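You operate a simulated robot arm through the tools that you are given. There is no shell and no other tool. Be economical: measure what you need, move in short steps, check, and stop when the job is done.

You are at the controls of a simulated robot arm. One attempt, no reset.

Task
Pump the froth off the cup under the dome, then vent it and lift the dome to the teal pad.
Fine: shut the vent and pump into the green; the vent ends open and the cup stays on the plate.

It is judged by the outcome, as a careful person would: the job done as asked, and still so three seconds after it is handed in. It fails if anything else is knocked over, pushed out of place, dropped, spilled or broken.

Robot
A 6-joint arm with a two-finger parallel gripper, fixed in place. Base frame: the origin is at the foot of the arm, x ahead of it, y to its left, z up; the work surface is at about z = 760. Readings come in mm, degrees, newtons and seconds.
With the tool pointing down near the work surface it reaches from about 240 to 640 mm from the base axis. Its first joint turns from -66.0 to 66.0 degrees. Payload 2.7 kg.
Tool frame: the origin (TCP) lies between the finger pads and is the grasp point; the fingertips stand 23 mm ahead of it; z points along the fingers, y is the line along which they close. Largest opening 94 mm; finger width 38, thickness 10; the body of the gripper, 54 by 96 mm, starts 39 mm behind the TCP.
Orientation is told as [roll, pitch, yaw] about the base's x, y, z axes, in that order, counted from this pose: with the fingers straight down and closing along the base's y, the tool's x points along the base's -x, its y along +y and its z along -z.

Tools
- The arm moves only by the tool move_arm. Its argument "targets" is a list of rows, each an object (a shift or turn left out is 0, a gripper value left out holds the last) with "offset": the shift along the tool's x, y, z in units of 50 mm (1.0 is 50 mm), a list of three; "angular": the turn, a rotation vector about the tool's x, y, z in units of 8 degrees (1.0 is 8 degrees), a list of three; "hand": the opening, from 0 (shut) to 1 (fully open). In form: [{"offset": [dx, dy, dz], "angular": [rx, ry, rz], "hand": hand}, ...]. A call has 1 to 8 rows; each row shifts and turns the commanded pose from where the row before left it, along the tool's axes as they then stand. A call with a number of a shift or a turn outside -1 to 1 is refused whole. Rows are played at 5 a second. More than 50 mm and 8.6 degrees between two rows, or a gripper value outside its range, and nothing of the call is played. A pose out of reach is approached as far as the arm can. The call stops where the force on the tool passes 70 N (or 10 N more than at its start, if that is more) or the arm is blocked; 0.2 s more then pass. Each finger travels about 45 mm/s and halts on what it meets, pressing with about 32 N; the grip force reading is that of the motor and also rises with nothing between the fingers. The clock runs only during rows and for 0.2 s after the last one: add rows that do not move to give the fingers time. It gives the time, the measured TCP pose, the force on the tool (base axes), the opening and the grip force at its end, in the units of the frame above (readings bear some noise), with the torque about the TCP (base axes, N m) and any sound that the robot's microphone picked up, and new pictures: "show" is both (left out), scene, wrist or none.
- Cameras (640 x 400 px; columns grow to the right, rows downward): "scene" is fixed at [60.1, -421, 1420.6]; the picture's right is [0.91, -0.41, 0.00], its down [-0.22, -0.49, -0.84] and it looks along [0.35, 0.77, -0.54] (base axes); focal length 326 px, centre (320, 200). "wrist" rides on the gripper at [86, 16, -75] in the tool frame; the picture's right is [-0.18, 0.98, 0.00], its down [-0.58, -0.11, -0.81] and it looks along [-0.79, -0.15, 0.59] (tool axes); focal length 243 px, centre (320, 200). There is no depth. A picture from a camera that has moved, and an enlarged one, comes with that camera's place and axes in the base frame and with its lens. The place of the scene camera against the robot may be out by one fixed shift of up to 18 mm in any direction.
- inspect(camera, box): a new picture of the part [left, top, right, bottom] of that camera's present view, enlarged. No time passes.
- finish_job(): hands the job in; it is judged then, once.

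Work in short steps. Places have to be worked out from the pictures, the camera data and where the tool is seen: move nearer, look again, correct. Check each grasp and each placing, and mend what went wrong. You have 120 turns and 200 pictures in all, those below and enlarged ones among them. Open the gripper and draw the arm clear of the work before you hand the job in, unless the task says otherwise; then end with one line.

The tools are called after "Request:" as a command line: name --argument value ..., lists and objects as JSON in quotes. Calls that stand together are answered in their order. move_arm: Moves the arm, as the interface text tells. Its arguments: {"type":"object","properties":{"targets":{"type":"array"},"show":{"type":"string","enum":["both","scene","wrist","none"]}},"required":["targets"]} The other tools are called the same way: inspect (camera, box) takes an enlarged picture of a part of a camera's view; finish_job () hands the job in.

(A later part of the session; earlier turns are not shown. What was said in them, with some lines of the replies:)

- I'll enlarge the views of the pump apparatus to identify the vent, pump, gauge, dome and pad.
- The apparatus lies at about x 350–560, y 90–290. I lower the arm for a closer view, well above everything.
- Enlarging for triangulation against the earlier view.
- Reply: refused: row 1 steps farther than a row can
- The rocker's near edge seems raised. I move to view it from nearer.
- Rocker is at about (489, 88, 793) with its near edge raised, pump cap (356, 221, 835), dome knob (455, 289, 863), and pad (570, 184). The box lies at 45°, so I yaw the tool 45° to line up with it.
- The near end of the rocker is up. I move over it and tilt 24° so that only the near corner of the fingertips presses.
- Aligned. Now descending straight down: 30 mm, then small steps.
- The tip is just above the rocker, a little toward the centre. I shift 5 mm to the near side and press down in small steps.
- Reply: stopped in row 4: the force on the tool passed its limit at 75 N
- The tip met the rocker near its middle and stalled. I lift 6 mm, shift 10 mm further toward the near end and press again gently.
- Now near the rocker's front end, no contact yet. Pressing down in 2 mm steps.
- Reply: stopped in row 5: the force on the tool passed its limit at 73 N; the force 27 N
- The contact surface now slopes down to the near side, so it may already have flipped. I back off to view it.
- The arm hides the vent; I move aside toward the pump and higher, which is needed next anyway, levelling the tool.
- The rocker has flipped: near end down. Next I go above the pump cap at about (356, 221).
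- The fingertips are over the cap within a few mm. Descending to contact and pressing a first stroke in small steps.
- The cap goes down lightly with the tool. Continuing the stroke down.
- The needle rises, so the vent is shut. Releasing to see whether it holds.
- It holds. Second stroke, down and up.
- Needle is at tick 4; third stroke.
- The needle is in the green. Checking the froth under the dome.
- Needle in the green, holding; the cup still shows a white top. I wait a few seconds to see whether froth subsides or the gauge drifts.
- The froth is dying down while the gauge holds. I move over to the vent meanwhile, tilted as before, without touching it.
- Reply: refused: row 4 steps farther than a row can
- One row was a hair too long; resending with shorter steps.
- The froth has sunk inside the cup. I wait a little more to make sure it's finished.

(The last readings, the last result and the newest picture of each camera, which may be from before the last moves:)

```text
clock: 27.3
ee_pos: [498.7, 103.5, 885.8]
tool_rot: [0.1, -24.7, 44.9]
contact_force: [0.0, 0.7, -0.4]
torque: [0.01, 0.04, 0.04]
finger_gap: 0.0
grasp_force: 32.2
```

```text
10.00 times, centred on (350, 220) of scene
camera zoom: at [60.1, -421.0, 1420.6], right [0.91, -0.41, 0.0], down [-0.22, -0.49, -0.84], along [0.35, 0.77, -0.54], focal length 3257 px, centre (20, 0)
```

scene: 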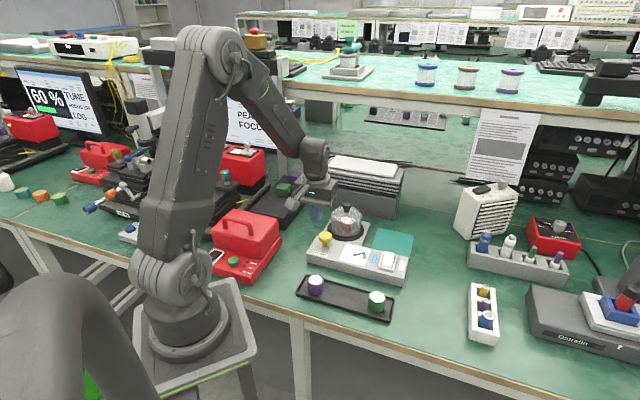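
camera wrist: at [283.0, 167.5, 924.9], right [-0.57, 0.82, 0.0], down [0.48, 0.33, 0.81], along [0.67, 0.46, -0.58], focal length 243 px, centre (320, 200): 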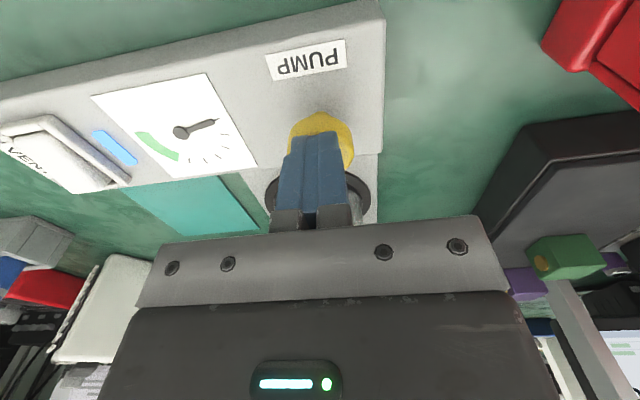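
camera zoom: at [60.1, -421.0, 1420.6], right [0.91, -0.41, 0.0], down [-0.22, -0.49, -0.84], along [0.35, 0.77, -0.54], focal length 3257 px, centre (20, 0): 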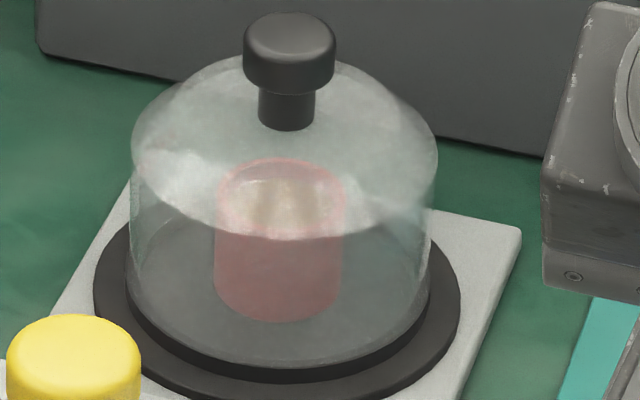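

Stable: froth gone. Now pressing the far end of the vent rocker: quick descent of 40 mm, then small steps.

Request:
move_arm --targets '[{"offset": [0.167, 0, 0.364]}, {"offset": [0.167, 0, 0.364]}, {"offset": [0.025, 0, 0.055]}, {"offset": [0.025, 0, 0.055]}, {"offset": [0.025, 0, 0.055]}, {"offset": [0.025, 0, 0.055]}, {"offset": [0.025, 0, 0.055]}]' --show "none"

Request:
inspect --camera "scene" --box '[320, 200, 410, 280]'

Request:
inspect --camera "wrist" --box '[240, 30, 440, 180]'

```text
clock: 28.9
ee_pos: [502.5, 106.9, 835.9]
tool_rot: [-0.1, -25.1, 45.2]
contact_force: [-6.2, 0.2, 30.4]
torque: [-0.14, 0.33, -0.06]
finger_gap: 0.0
grasp_force: 32.5
```

```text
5.00 times, centred on (365, 240) of scene
camera zoom: at [59.5, -421.1, 1420.6], right [0.91, -0.41, 0.0], down [-0.22, -0.49, -0.84], along [0.35, 0.77, -0.54], focal length 1628 px, centre (95, 0)
```

zoom: 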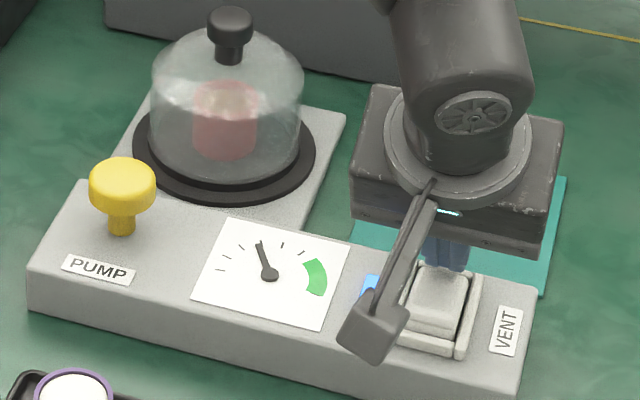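

```text
2.67 times, centred on (340, 105) of wrist
camera zoom: at [412.3, 40.7, 867.6], right [-0.58, 0.81, 0.07], down [0.2, 0.06, 0.98], along [0.79, 0.58, -0.2], focal length 647 px, centre (267, 453)
```

zoom: 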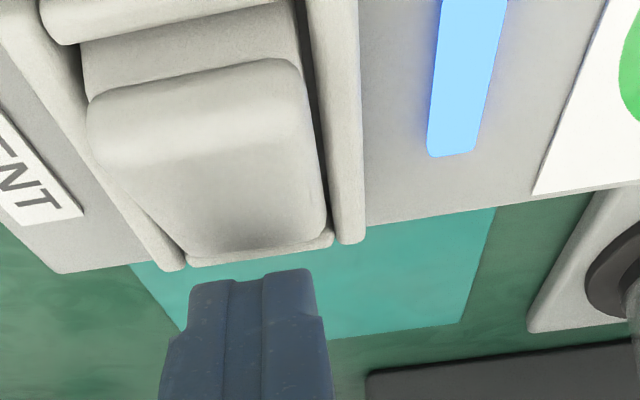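

The vent opened and the needle is falling. I lift off, level the tool, and move above the dome knob with the fingers opening to about 60 mm.

Request:
move_arm --targets '[{"offset": [-0.3, 0, -0.7]}, {"offset": [-0.3, 0, -0.7]}, {"offset": [-0.13, 0, -0.3], "angular": [0, 1, 0]}, {"angular": [0, 1, 0]}, {"angular": [0, 1, 0]}, {"offset": [-0.5, 0.8, -0.1]}, {"offset": [-0.5, 0.8, 0], "hand": 0.6}, {"hand": 0.6}]' --show "both"

Request:
inspect --camera "scene" --box '[320, 190, 410, 280]'

```text
clock: 30.7
ee_pos: [478.3, 197.4, 931.5]
tool_rot: [0.1, -0.8, 45.0]
contact_force: [-0.3, -0.5, 0.2]
torque: [0.02, 0.03, -0.03]
finger_gap: 50.8
grasp_force: 0.0
camera wrist: at [403.9, 148.1, 1005.5], right [-0.56, 0.83, 0.0], down [0.48, 0.33, 0.81], along [0.67, 0.46, -0.58], focal length 243 px, centre (320, 200)
```

scene: 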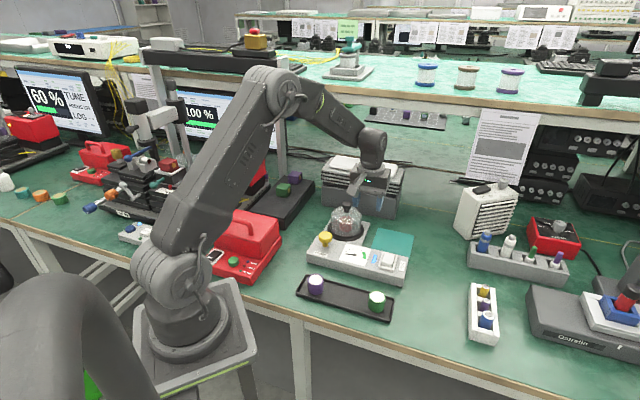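
wrist: 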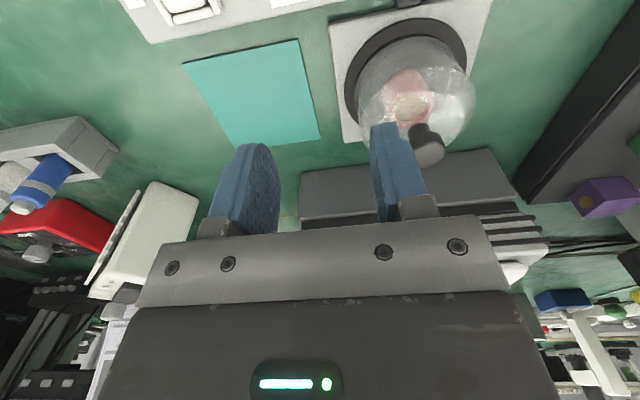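

```text
4.44 times, centred on (365, 235) of scene
camera zoom: at [60.1, -420.9, 1420.6], right [0.91, -0.41, 0.0], down [-0.22, -0.49, -0.84], along [0.35, 0.77, -0.54], focal length 1448 px, centre (120, 44)
```

zoom: 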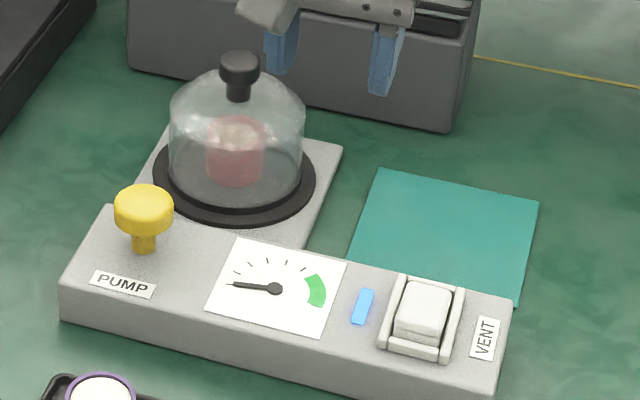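

Vent open, gauge at zero. Moving over the knob (about (459, 290)).

Request:
move_arm --targets '[{"offset": [-0.5, 0.8, 0]}, {"offset": [-0.5, 0.8, 0]}, {}]' --show "both"

Request:
inspect --camera "wrist" --box '[200, 30, 450, 220]'

Request:
inspect --camera "scene" --box '[310, 180, 390, 240]'

```text
clock: 31.5
ee_pos: [457.2, 295.5, 929.6]
tool_rot: [0.0, -0.6, 45.0]
contact_force: [-0.4, -0.9, -0.1]
torque: [-0.05, -0.03, 0.01]
finger_gap: 56.5
grasp_force: 0.0
camera wrist: at [384.0, 244.9, 1004.8], right [-0.56, 0.83, 0.0], down [0.48, 0.33, 0.81], along [0.67, 0.46, -0.58], focal length 243 px, centre (320, 200)
```

scene: 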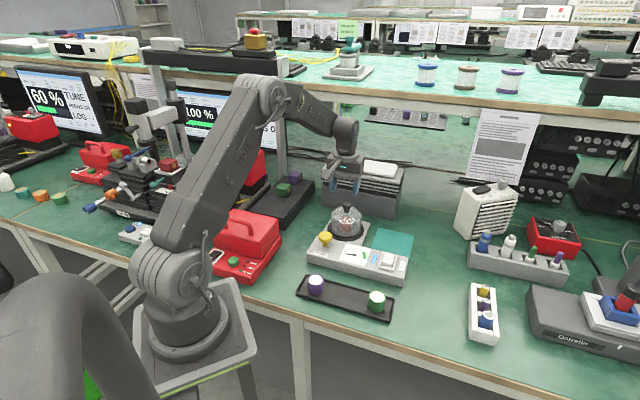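
wrist: 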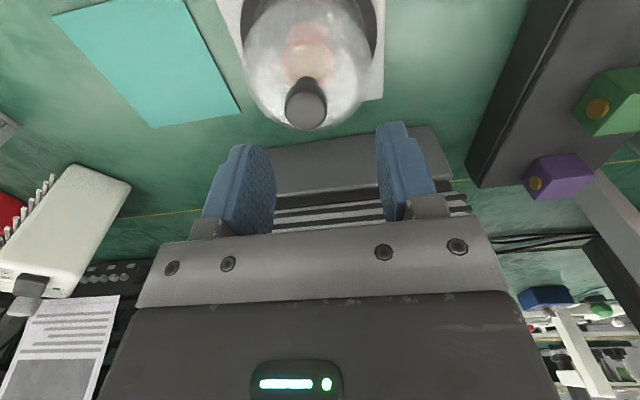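

```text
2.11 times, centred on (325, 125) of wrist
camera zoom: at [384.0, 244.9, 1004.8], right [-0.56, 0.83, 0.0], down [0.48, 0.33, 0.81], along [0.67, 0.46, -0.58], focal length 511 px, centre (310, 358)
```

zoom: 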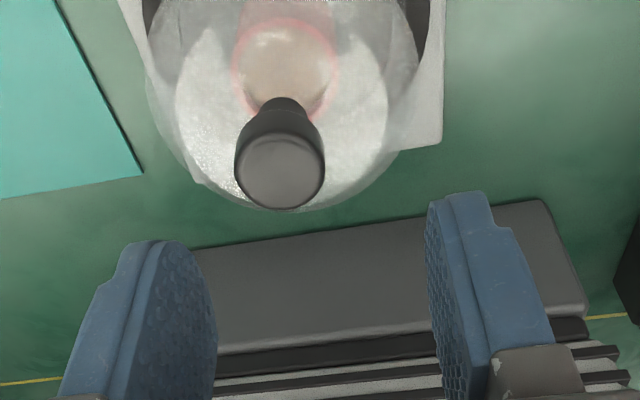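

```text
6.67 times, centred on (350, 210) of scene
camera zoom: at [60.1, -420.9, 1420.6], right [0.91, -0.41, 0.0], down [-0.22, -0.49, -0.84], along [0.35, 0.77, -0.54], focal length 2171 px, centre (120, 133)
```

zoom: 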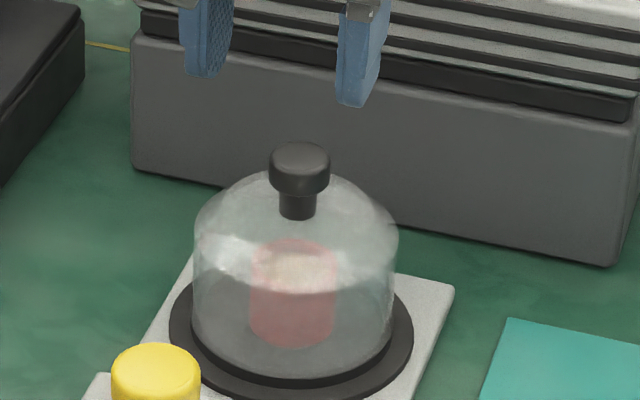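

Knob top estimated at (465, 292, 863), cap about 28 mm wide. Shifting and lowering to just above the knob for another look.

Request:
move_arm --targets '[{"offset": [-0.07, -0.16, 0.3]}, {"offset": [0, 0, 0.3]}, {}]' --show "none"

Request:
inspect --camera "wrist" --box '[200, 30, 450, 220]'

Request:
inspect --camera "scene" --box '[310, 180, 390, 240]'

```text
clock: 32.3
ee_pos: [465.9, 287.4, 900.2]
tool_rot: [0.0, -0.8, 44.9]
contact_force: [0.1, 0.2, -0.6]
torque: [0.02, 0.01, 0.01]
finger_gap: 56.3
grasp_force: 0.0
```

```text
2.11 times, centred on (325, 125) of wrist
camera zoom: at [392.1, 237.9, 974.6], right [-0.57, 0.82, 0.0], down [0.48, 0.33, 0.81], along [0.67, 0.46, -0.58], focal length 511 px, centre (310, 358)
```

zoom: 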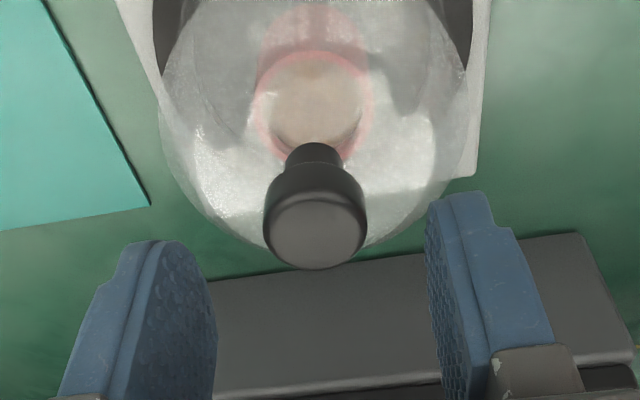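

```text
6.67 times, centred on (350, 210) of scene
camera zoom: at [60.1, -421.0, 1420.6], right [0.91, -0.41, 0.0], down [-0.22, -0.49, -0.84], along [0.35, 0.77, -0.54], focal length 2171 px, centre (120, 133)
```

zoom: 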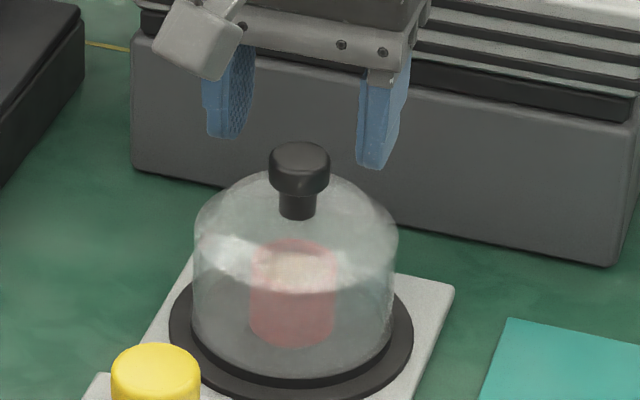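

Laterally centred; the knob is about 6–7 mm further out. Shifting and lowering 22 mm around it.

Request:
move_arm --targets '[{"offset": [-0.14, 0.02, 0]}, {"offset": [0, 0, 0.22]}, {"offset": [0, 0, 0.22]}, {}]' --show "none"

Request:
inspect --camera "wrist" --box '[200, 30, 450, 220]'

Request:
inspect --camera "scene" --box '[310, 180, 390, 240]'

```text
clock: 33.3
ee_pos: [470.7, 293.3, 878.7]
tool_rot: [0.0, -0.7, 45.0]
contact_force: [0.4, 0.4, -0.3]
torque: [-0.04, 0.0, 0.01]
finger_gap: 56.2
grasp_force: 0.1
```

```text
2.11 times, centred on (325, 125) of wrist
camera zoom: at [396.7, 243.4, 953.3], right [-0.57, 0.82, 0.0], down [0.48, 0.33, 0.81], along [0.67, 0.46, -0.58], focal length 511 px, centre (310, 358)
```

zoom: 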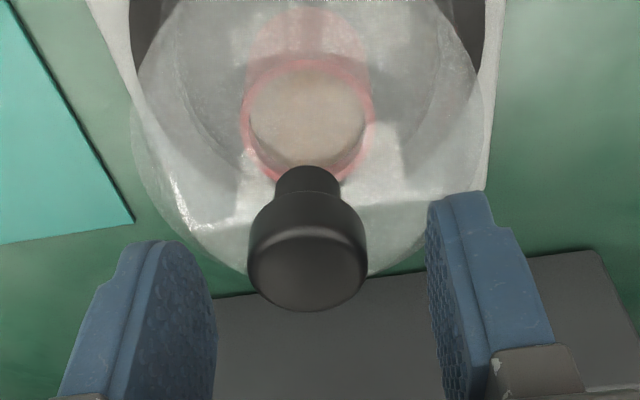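

```text
6.67 times, centred on (350, 210) of scene
camera zoom: at [60.1, -421.0, 1420.6], right [0.91, -0.41, 0.0], down [-0.22, -0.49, -0.84], along [0.35, 0.77, -0.54], focal length 2171 px, centre (120, 133)
```

zoom: 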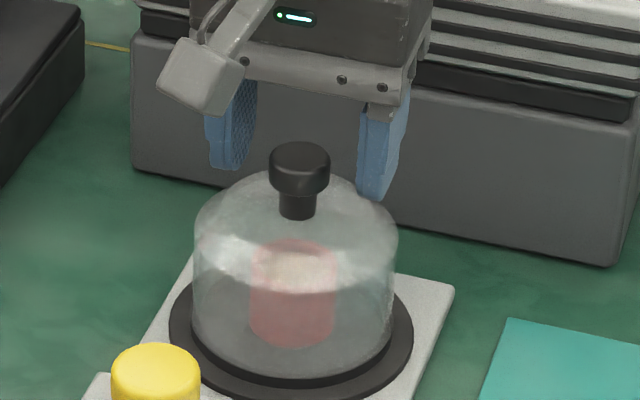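

Centred on the knob now. Lowering 9 mm and closing.

Request:
move_arm --targets '[{"offset": [0, 0, 0.18]}, {"hand": 0}, {"hand": 0}, {"hand": 0}, {"hand": 0}]' --show "none"

Request:
inspect --camera "wrist" --box '[200, 30, 450, 220]'

Request:
inspect --camera "scene" --box '[310, 180, 390, 240]'

```text
clock: 34.5
ee_pos: [469.3, 291.8, 870.2]
tool_rot: [0.0, -0.7, 45.0]
contact_force: [1.3, -0.2, -0.1]
torque: [-0.03, -0.09, 0.01]
finger_gap: 27.2
grasp_force: 32.2
```

```text
2.11 times, centred on (325, 125) of wrist
camera zoom: at [395.4, 242.3, 944.5], right [-0.57, 0.82, 0.0], down [0.48, 0.33, 0.81], along [0.67, 0.46, -0.58], focal length 511 px, centre (310, 358)
```

zoom: 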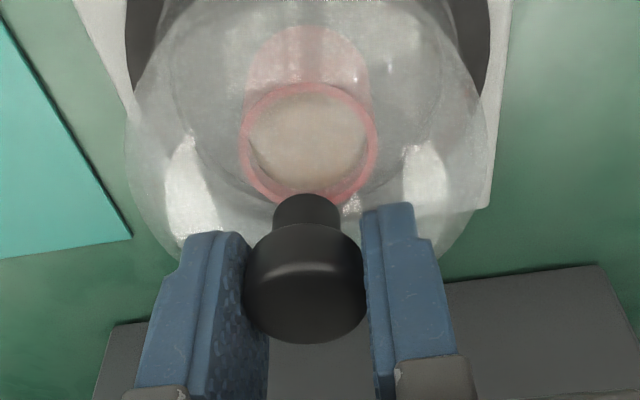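

```text
6.67 times, centred on (350, 210) of scene
camera zoom: at [60.1, -421.0, 1420.6], right [0.91, -0.41, 0.0], down [-0.22, -0.49, -0.84], along [0.35, 0.77, -0.54], focal length 2171 px, centre (120, 133)
```

zoom: 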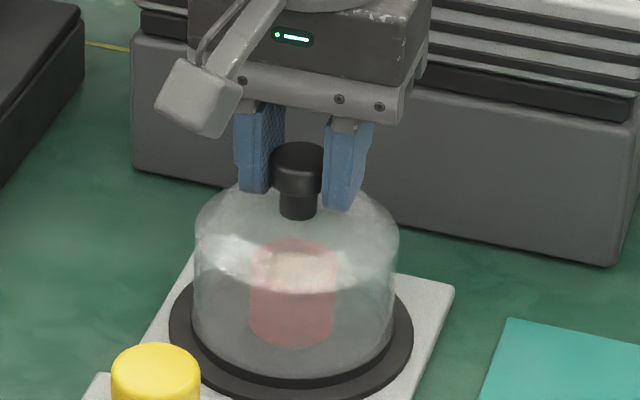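

The knob is gripped (27 mm). Lifting straight up, slowly first.

Request:
move_arm --targets '[{"offset": [0, 0, -0.2]}, {"offset": [0, 0, -0.3]}, {}]' --show "none"

Request:
inspect --camera "scene" --box '[310, 180, 410, 255]'

```text
clock: 35.3
ee_pos: [470.1, 292.7, 895.3]
tool_rot: [-0.1, -0.7, 45.1]
contact_force: [0.3, 0.1, -2.0]
torque: [0.02, 0.01, 0.02]
finger_gap: 27.4
grasp_force: 31.9
```

```text
5.33 times, centred on (360, 218) of scene
camera zoom: at [60.1, -421.0, 1420.6], right [0.91, -0.41, 0.0], down [-0.22, -0.49, -0.84], along [0.35, 0.77, -0.54], focal length 1737 px, centre (107, 107)
```

zoom: 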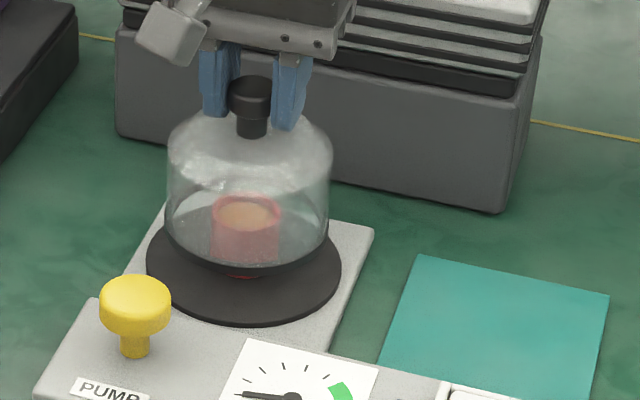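

The dome is up, and the cup and gasket stay on the plate. Raising further, then carrying it along the tool's −y toward the pad centre (572, 184).

Request:
move_arm --targets '[{"offset": [0, 0, -0.6]}, {"offset": [0, 0, -0.6]}, {"offset": [0.03, -0.6, 0]}, {"offset": [0.02, -0.6, 0]}, {"offset": [0.02, -0.6, 0]}, {"offset": [0.02, -0.6, 0]}, {"offset": [0.01, -0.58, 0]}, {}]' --show "both"

Request:
inspect --camera "scene" --box '[310, 170, 430, 280]'

Request:
inspect --camera "wrist" --box '[200, 30, 450, 220]'

```text
clock: 37.1
ee_pos: [570.1, 182.6, 953.9]
tool_rot: [0.0, -0.7, 44.9]
contact_force: [-0.4, 0.5, -0.7]
torque: [0.03, 0.02, -0.02]
finger_gap: 27.3
grasp_force: 32.1
camera wrist: at [496.0, 132.5, 1029.0], right [-0.57, 0.82, 0.0], down [0.48, 0.33, 0.81], along [0.67, 0.46, -0.58], focal length 243 px, centre (320, 200)
```

scene: 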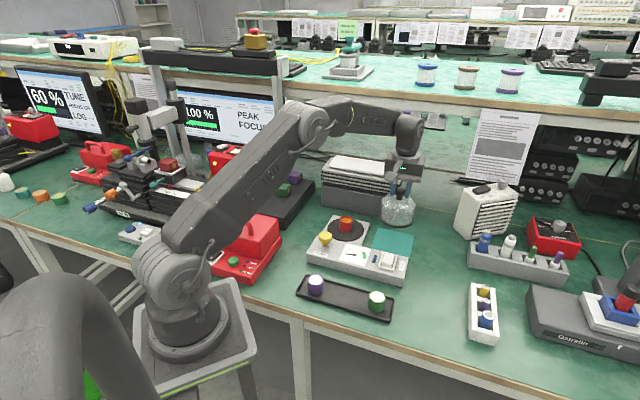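
wrist: 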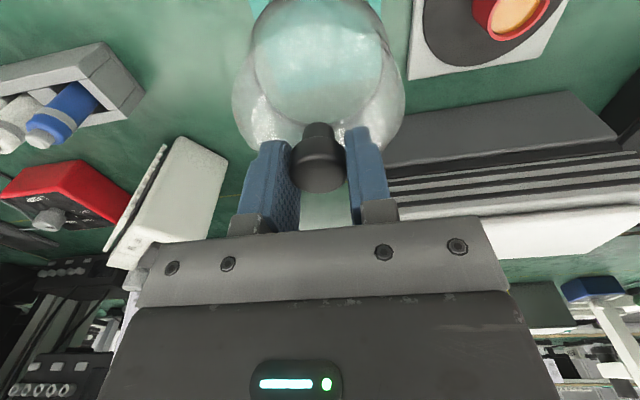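

```text
3.64 times, centred on (370, 225) of scene
camera zoom: at [60.1, -421.0, 1420.6], right [0.91, -0.41, 0.0], down [-0.22, -0.49, -0.84], along [0.35, 0.77, -0.54], focal length 1184 px, centre (138, 109)
```

zoom: 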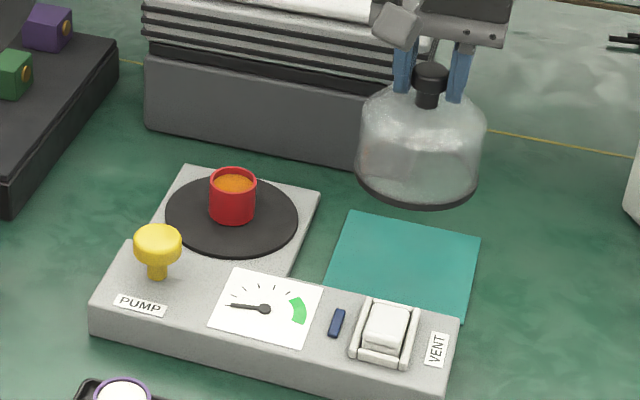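

```text
2.11 times, centred on (325, 125) of wrist
camera zoom: at [496.0, 132.5, 1029.0], right [-0.57, 0.82, 0.0], down [0.48, 0.33, 0.81], along [0.67, 0.46, -0.58], focal length 511 px, centre (310, 358)
```

zoom: 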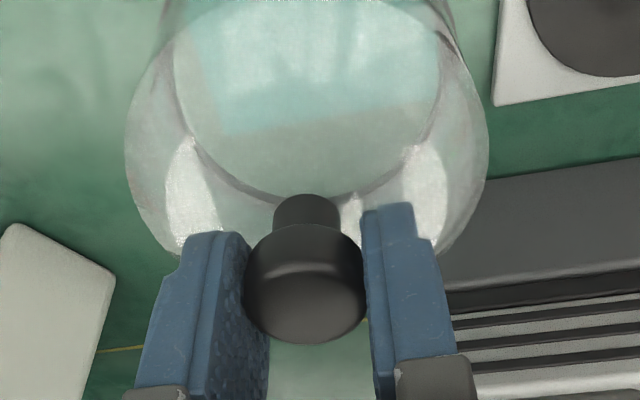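

The cup is froth-free with orange liquid, standing on the plate. The dome is over the pad; lowering 70 mm and rechecking.

Request:
move_arm --targets '[{"offset": [0, 0, 0.5]}, {"offset": [0, 0, 0.5]}, {"offset": [0, 0, 0.4]}, {}]' --show "none"

Request:
inspect --camera "scene" --box '[310, 170, 430, 280]'

Request:
inspect --camera "wrist" --box '[170, 0, 470, 220]'

```text
clock: 38.1
ee_pos: [570.6, 181.7, 885.2]
tool_rot: [0.0, -0.7, 45.0]
contact_force: [0.5, -0.6, -1.3]
torque: [-0.01, -0.03, 0.02]
finger_gap: 27.2
grasp_force: 31.8
```

```text
3.64 times, centred on (370, 225) of scene
camera zoom: at [60.1, -421.0, 1420.6], right [0.91, -0.41, 0.0], down [-0.22, -0.49, -0.84], along [0.35, 0.77, -0.54], focal length 1184 px, centre (138, 109)
```

zoom: 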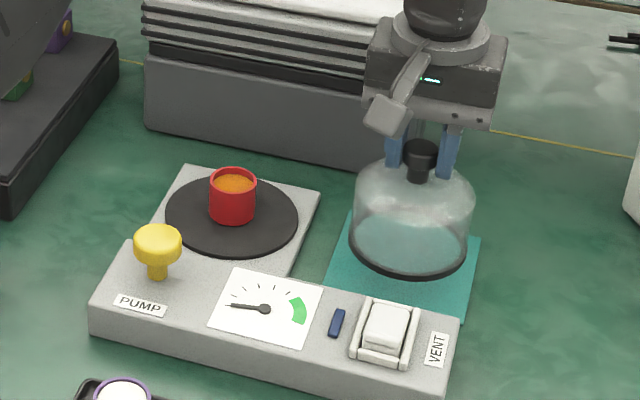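

```text
1.82 times, centred on (320, 110) of wrist
camera zoom: at [497.9, 131.9, 959.0], right [-0.57, 0.82, 0.0], down [0.48, 0.33, 0.81], along [0.67, 0.46, -0.58], focal length 441 px, centre (320, 364)
```

zoom: 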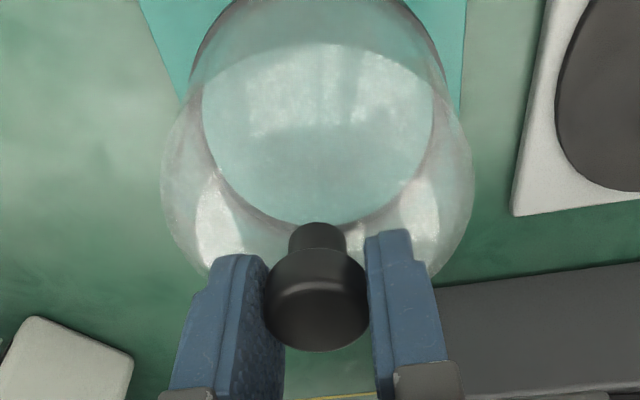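

Well over the pad. Lowering until contact with small final steps.

Request:
move_arm --targets '[{"offset": [-0.06, 0, 0.3]}, {"offset": [0, 0, 0.2]}, {"offset": [0, 0, 0.1]}, {"offset": [0, 0, 0.04]}, {}]' --show "none"

Request:
inspect --camera "scene" --box '[310, 170, 430, 280]'

```text
clock: 39.3
ee_pos: [576.2, 184.4, 856.9]
tool_rot: [-0.3, -1.1, 45.0]
contact_force: [4.3, -3.2, 23.7]
torque: [0.03, 0.18, 0.05]
finger_gap: 27.1
grasp_force: 32.4
```

```text
3.64 times, centred on (370, 225) of scene
camera zoom: at [59.8, -421.2, 1420.6], right [0.91, -0.41, 0.0], down [-0.22, -0.49, -0.84], along [0.35, 0.77, -0.54], focal length 1184 px, centre (138, 109)
```

zoom: 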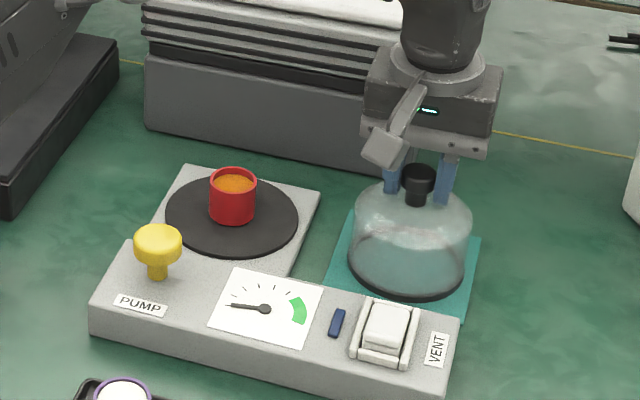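

It rests on the pad (24 N). I ease off 3 mm and release.

Request:
move_arm --targets '[{"offset": [0, 0, -0.06]}, {"hand": 0.55}, {"hand": 0.55}, {"hand": 0.55}, {}]' --show "none"

Request:
inspect --camera "wrist" --box '[170, 0, 470, 220]'

```text
clock: 40.5
ee_pos: [574.1, 183.9, 854.7]
tool_rot: [-0.1, -0.8, 45.0]
contact_force: [0.3, 0.2, 0.0]
torque: [-0.02, 0.02, 0.04]
finger_gap: 51.7
grasp_force: 0.2
```

```text
1.82 times, centred on (320, 110) of wrist
camera zoom: at [499.7, 134.4, 930.0], right [-0.57, 0.82, 0.0], down [0.48, 0.33, 0.81], along [0.67, 0.46, -0.58], focal length 441 px, centre (320, 364)
```

zoom: 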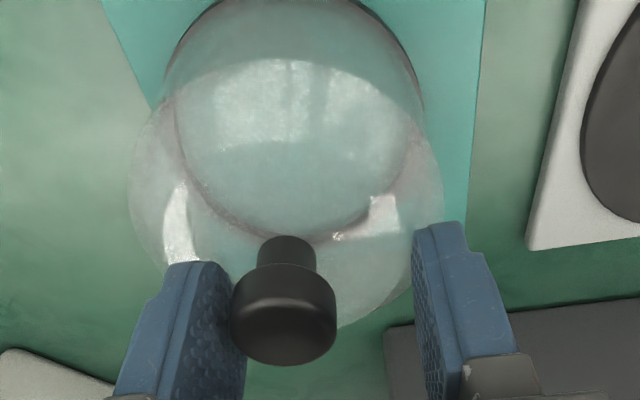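

The knob sits nearer the left finger now. I raise straight up to inspect the dome's place.

Request:
move_arm --targets '[{"offset": [0, -0.1, 0], "hand": 0.7}, {"hand": 0.7}, {"offset": [0, 0, -0.4]}, {"offset": [0, 0, -0.8]}, {"offset": [0.3, 0, -0.8]}, {"offset": [0.8, 0, 0]}, {"offset": [0.8, 0, 0]}]' --show "wrist"

Request:
inspect --camera "scene" --box '[310, 170, 430, 280]'

```text
clock: 42.1
ee_pos: [508.2, 109.8, 956.4]
tool_rot: [0.0, -0.7, 45.0]
contact_force: [0.8, -0.8, 0.3]
torque: [0.01, -0.01, 0.0]
finger_gap: 65.7
grasp_force: 0.1
camera wrist: at [434.2, 59.8, 1031.4], right [-0.57, 0.82, 0.0], down [0.48, 0.33, 0.81], along [0.67, 0.46, -0.58], focal length 243 px, centre (320, 200)
```

wrist: 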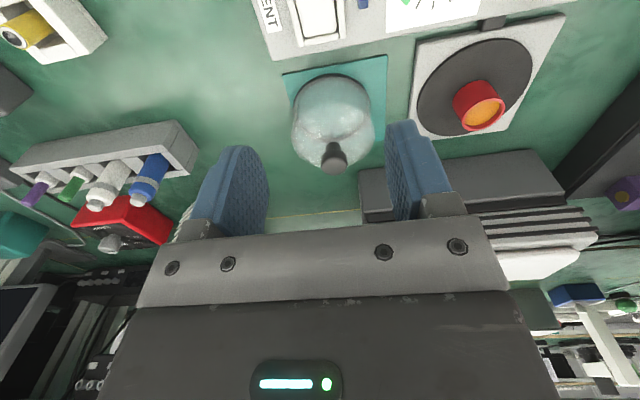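

```text
3.64 times, centred on (370, 225) of scene
camera zoom: at [60.1, -420.9, 1420.6], right [0.91, -0.41, 0.0], down [-0.22, -0.49, -0.84], along [0.35, 0.77, -0.54], focal length 1184 px, centre (138, 109)
```

zoom: 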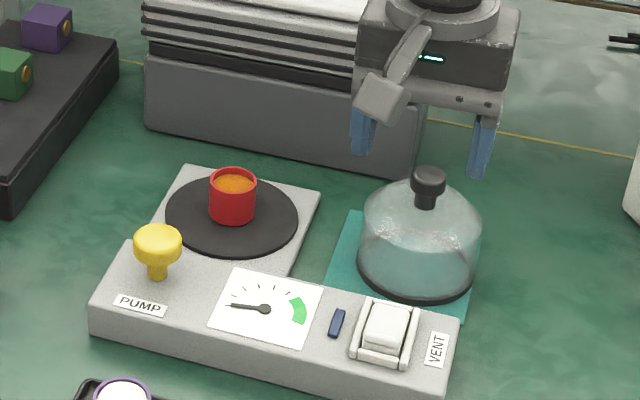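

Request:
inspect --camera "wrist" --box '[260, 30, 420, 180]'

```text
2.67 times, centred on (340, 105) of wrist
camera zoom: at [434.2, 59.8, 1031.4], right [-0.57, 0.82, 0.0], down [0.48, 0.33, 0.81], along [0.67, 0.46, -0.58], focal length 647 px, centre (267, 453)
```

zoom: 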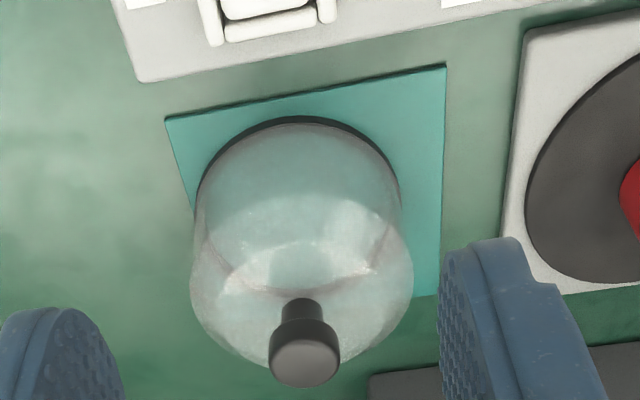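

The dome stands about 8 mm off centre, right at the pad's edge; the pad centre is about (573, 185) and the knob about (582, 180). I go back to regrasp and centre it.

Request:
move_arm --targets '[{"offset": [-0.7, 0, 0]}, {"offset": [-0.7, -0.03, 0]}, {"offset": [-0.64, -0.03, 0.4]}, {"offset": [0, 0, 0.6]}, {}]' --show "none"

Request:
inspect --camera "wrist" --box '[170, 0, 470, 220]'

```text
clock: 43.3
ee_pos: [585.6, 184.3, 905.6]
tool_rot: [0.1, -0.8, 45.0]
contact_force: [0.1, 0.5, 1.0]
torque: [-0.02, -0.02, -0.02]
finger_gap: 65.9
grasp_force: 0.0
```

```text
1.82 times, centred on (320, 110) of wrist
camera zoom: at [511.3, 133.8, 979.1], right [-0.57, 0.82, 0.0], down [0.48, 0.33, 0.81], along [0.67, 0.46, -0.58], focal length 441 px, centre (320, 364)
```

zoom: 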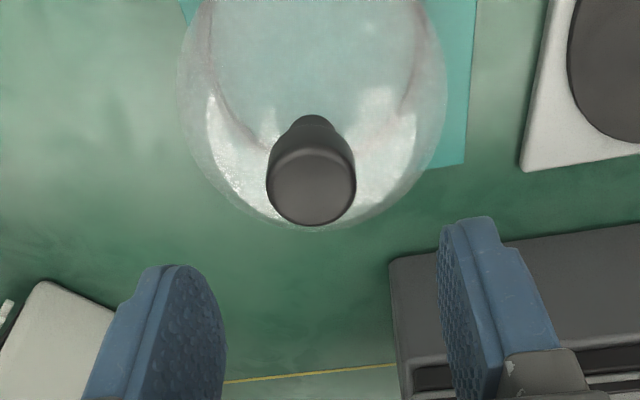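

Knob at about (581, 178). Correcting 7 mm, descending and gripping.

Request:
move_arm --targets '[{"offset": [0.15, -0.02, 0.3]}, {"offset": [0, 0, 0.4]}, {"offset": [0, 0, 0.26]}, {"hand": 0}, {"hand": 0}, {"hand": 0}, {"hand": 0}, {"hand": 0}]' --show "none"

Request:
inspect --camera "wrist" --box '[170, 0, 470, 220]'

```text
clock: 45.1
ee_pos: [580.7, 178.3, 856.9]
tool_rot: [0.0, -0.7, 45.0]
contact_force: [1.2, 0.4, -0.8]
torque: [0.0, -0.04, 0.02]
finger_gap: 27.2
grasp_force: 32.4
```

```text
1.82 times, centred on (320, 110) of wrist
camera zoom: at [506.6, 128.7, 932.5], right [-0.57, 0.82, 0.0], down [0.48, 0.33, 0.81], along [0.67, 0.46, -0.58], focal length 441 px, centre (320, 364)
```

zoom: 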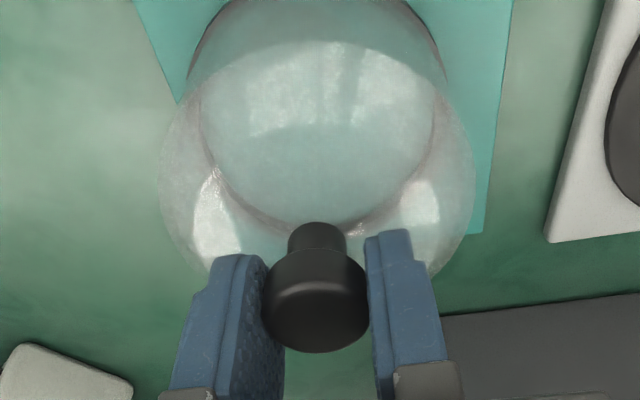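

Gripped. Lift 6 mm, shift 10.5 mm along +y of the tool, and lower to a light press.

Request:
move_arm --targets '[{"offset": [0, 0, -0.12]}, {"offset": [0.01, 0.1, 0]}, {"offset": [0, 0.11, 0]}, {"offset": [0, 0, 0.1]}, {"offset": [0, 0, 0.04]}, {}]' --show "none"

Request:
inspect --camera "wrist" --box '[170, 0, 470, 220]'

```text
clock: 46.5
ee_pos: [571.3, 185.8, 857.9]
tool_rot: [-0.1, -0.8, 44.9]
contact_force: [-4.5, -0.5, 12.4]
torque: [-0.46, 0.77, -0.06]
finger_gap: 27.3
grasp_force: 32.4
```

```text
1.82 times, centred on (320, 110) of wrist
camera zoom: at [498.3, 135.8, 932.3], right [-0.57, 0.82, 0.0], down [0.48, 0.33, 0.81], along [0.67, 0.46, -0.58], focal length 441 px, centre (320, 364)
```

zoom: 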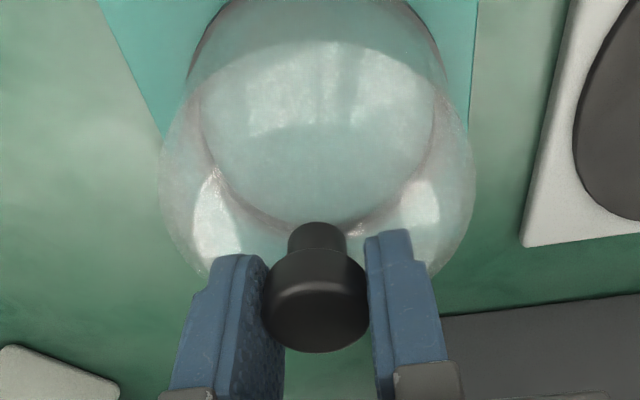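

Light press of 12 N. Releasing slowly here, fingers opening only a bit first.

Request:
move_arm --targets '[{"hand": 0.32}, {"hand": 0.36}, {"hand": 0.42}, {"hand": 0.5}, {"hand": 0.6}, {}]' --show "none"

Request:
inspect --camera "wrist" --box '[170, 0, 470, 220]'

```text
clock: 47.9
ee_pos: [572.5, 185.1, 856.7]
tool_rot: [0.0, -0.6, 45.0]
contact_force: [-0.9, -0.8, -0.6]
torque: [0.0, -0.03, 0.02]
finger_gap: 56.1
grasp_force: 0.1
```

```text
1.82 times, centred on (320, 110) of wrist
camera zoom: at [498.2, 135.6, 930.9], right [-0.57, 0.82, 0.0], down [0.48, 0.33, 0.81], along [0.67, 0.46, -0.58], focal length 441 px, centre (320, 364)
```

zoom: 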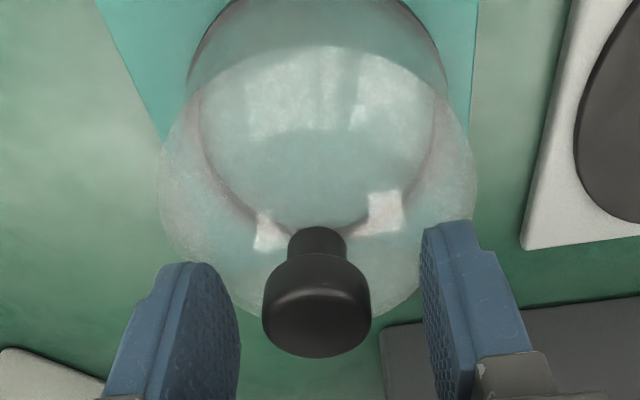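

The dome stayed centred. Rising straight up and withdrawing toward the near side, high, to check everything.

Request:
move_arm --targets '[{"offset": [0, 0, -0.4]}, {"offset": [0, 0, -0.9]}, {"offset": [0, 0, -0.9]}, {"offset": [0.8, 0, 0]}, {"offset": [0.8, 0, 0]}, {"offset": [0.8, 0.4, 0]}, {"offset": [0.5, 0.7, 0]}, {}]' --show "both"

Request:
inspect --camera "scene" --box '[310, 170, 430, 280]'

Request:
inspect --camera "wrist" --box '[160, 0, 440, 200]'

```text
clock: 49.7
ee_pos: [428.3, 121.4, 964.2]
tool_rot: [0.0, -0.7, 45.0]
contact_force: [0.3, -0.5, -0.2]
torque: [0.0, -0.02, -0.01]
finger_gap: 56.5
grasp_force: 0.2
camera wrist: at [354.9, 71.4, 1039.5], right [-0.57, 0.82, 0.0], down [0.48, 0.33, 0.81], along [0.67, 0.46, -0.58], focal length 243 px, centre (320, 200)
```

scene: 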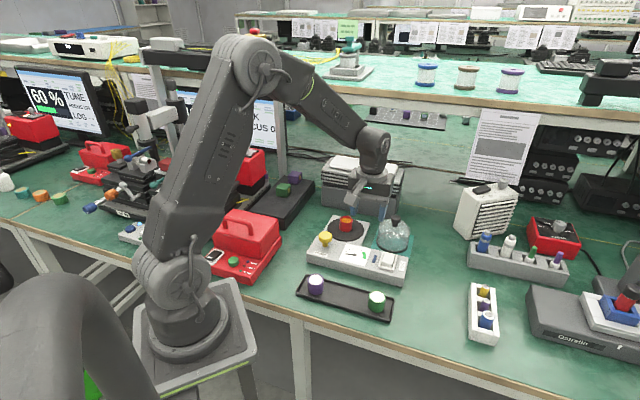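
wrist: 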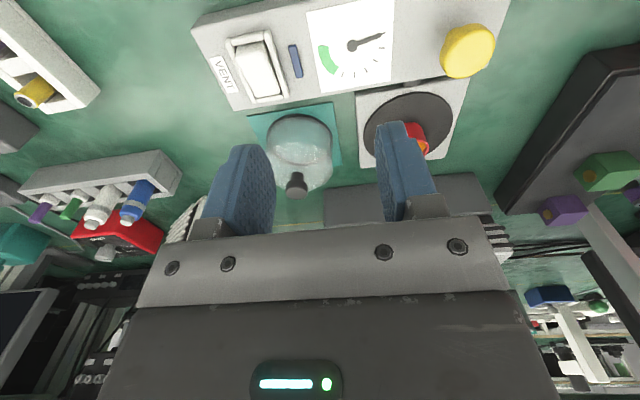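

```text
3.64 times, centred on (370, 225) of scene
camera zoom: at [60.1, -421.0, 1420.6], right [0.91, -0.41, 0.0], down [-0.22, -0.49, -0.84], along [0.35, 0.77, -0.54], focal length 1184 px, centre (138, 109)
```

zoom: 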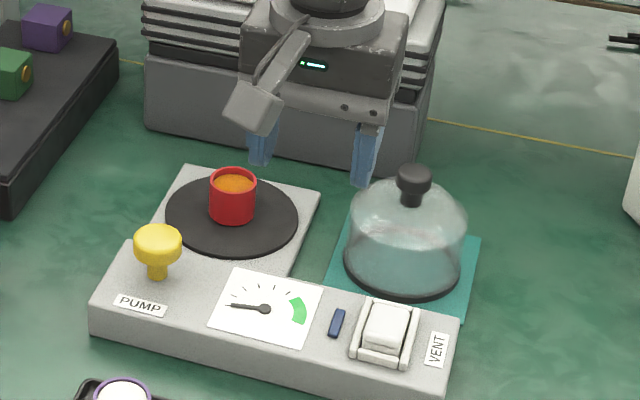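

```text
2.00 times, centred on (300, 100) of wrist
camera zoom: at [354.9, 71.4, 1039.5], right [-0.57, 0.82, 0.0], down [0.48, 0.33, 0.81], along [0.67, 0.46, -0.58], focal length 485 px, centre (360, 400)
```

zoom: 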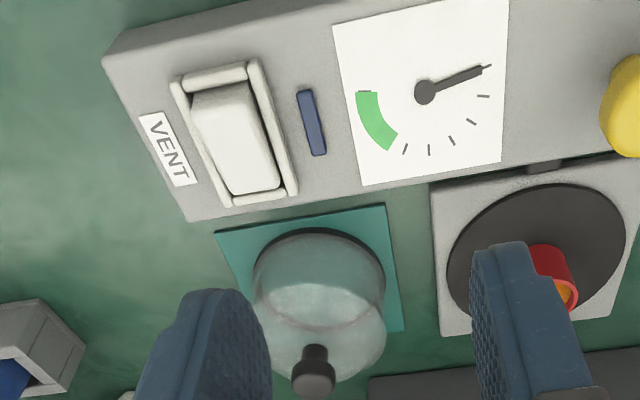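

All as wanted: dome centred on the pad, vent open, gauge at zero, cup on the plate. Drawing the arm up and back with the gripper open.

Request:
move_arm --targets '[{"offset": [0, 0, -0.9], "hand": 1}, {"offset": [0, 0, -0.9]}, {"offset": [0.8, 0.3, 0]}, {"offset": [0.8, 0.3, 0]}, {}]' --show "scene"

```text
clock: 50.9
ee_pos: [350.2, 85.8, 1054.9]
tool_rot: [0.0, -0.7, 45.0]
contact_force: [0.1, -0.8, 0.1]
torque: [0.01, -0.01, 0.01]
finger_gap: 94.1
grasp_force: 0.0
```

scene: 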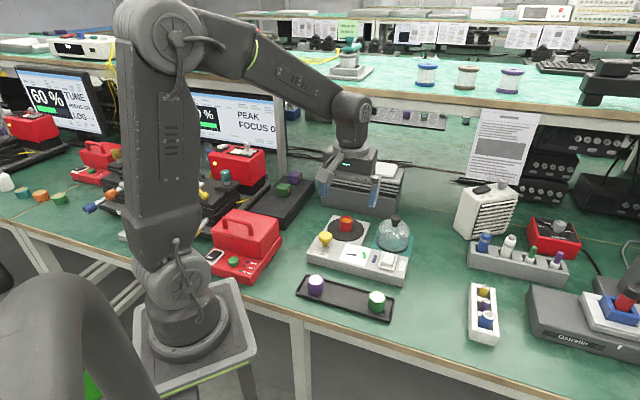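

The arm is clear and everything stands; handing in.

Request:
finish_job

```text
The job is handed in.
```

The froth is pumped off with the gauge in the green, the vent is open again, the dome stands on the teal pad, and the cup is still on its plate.
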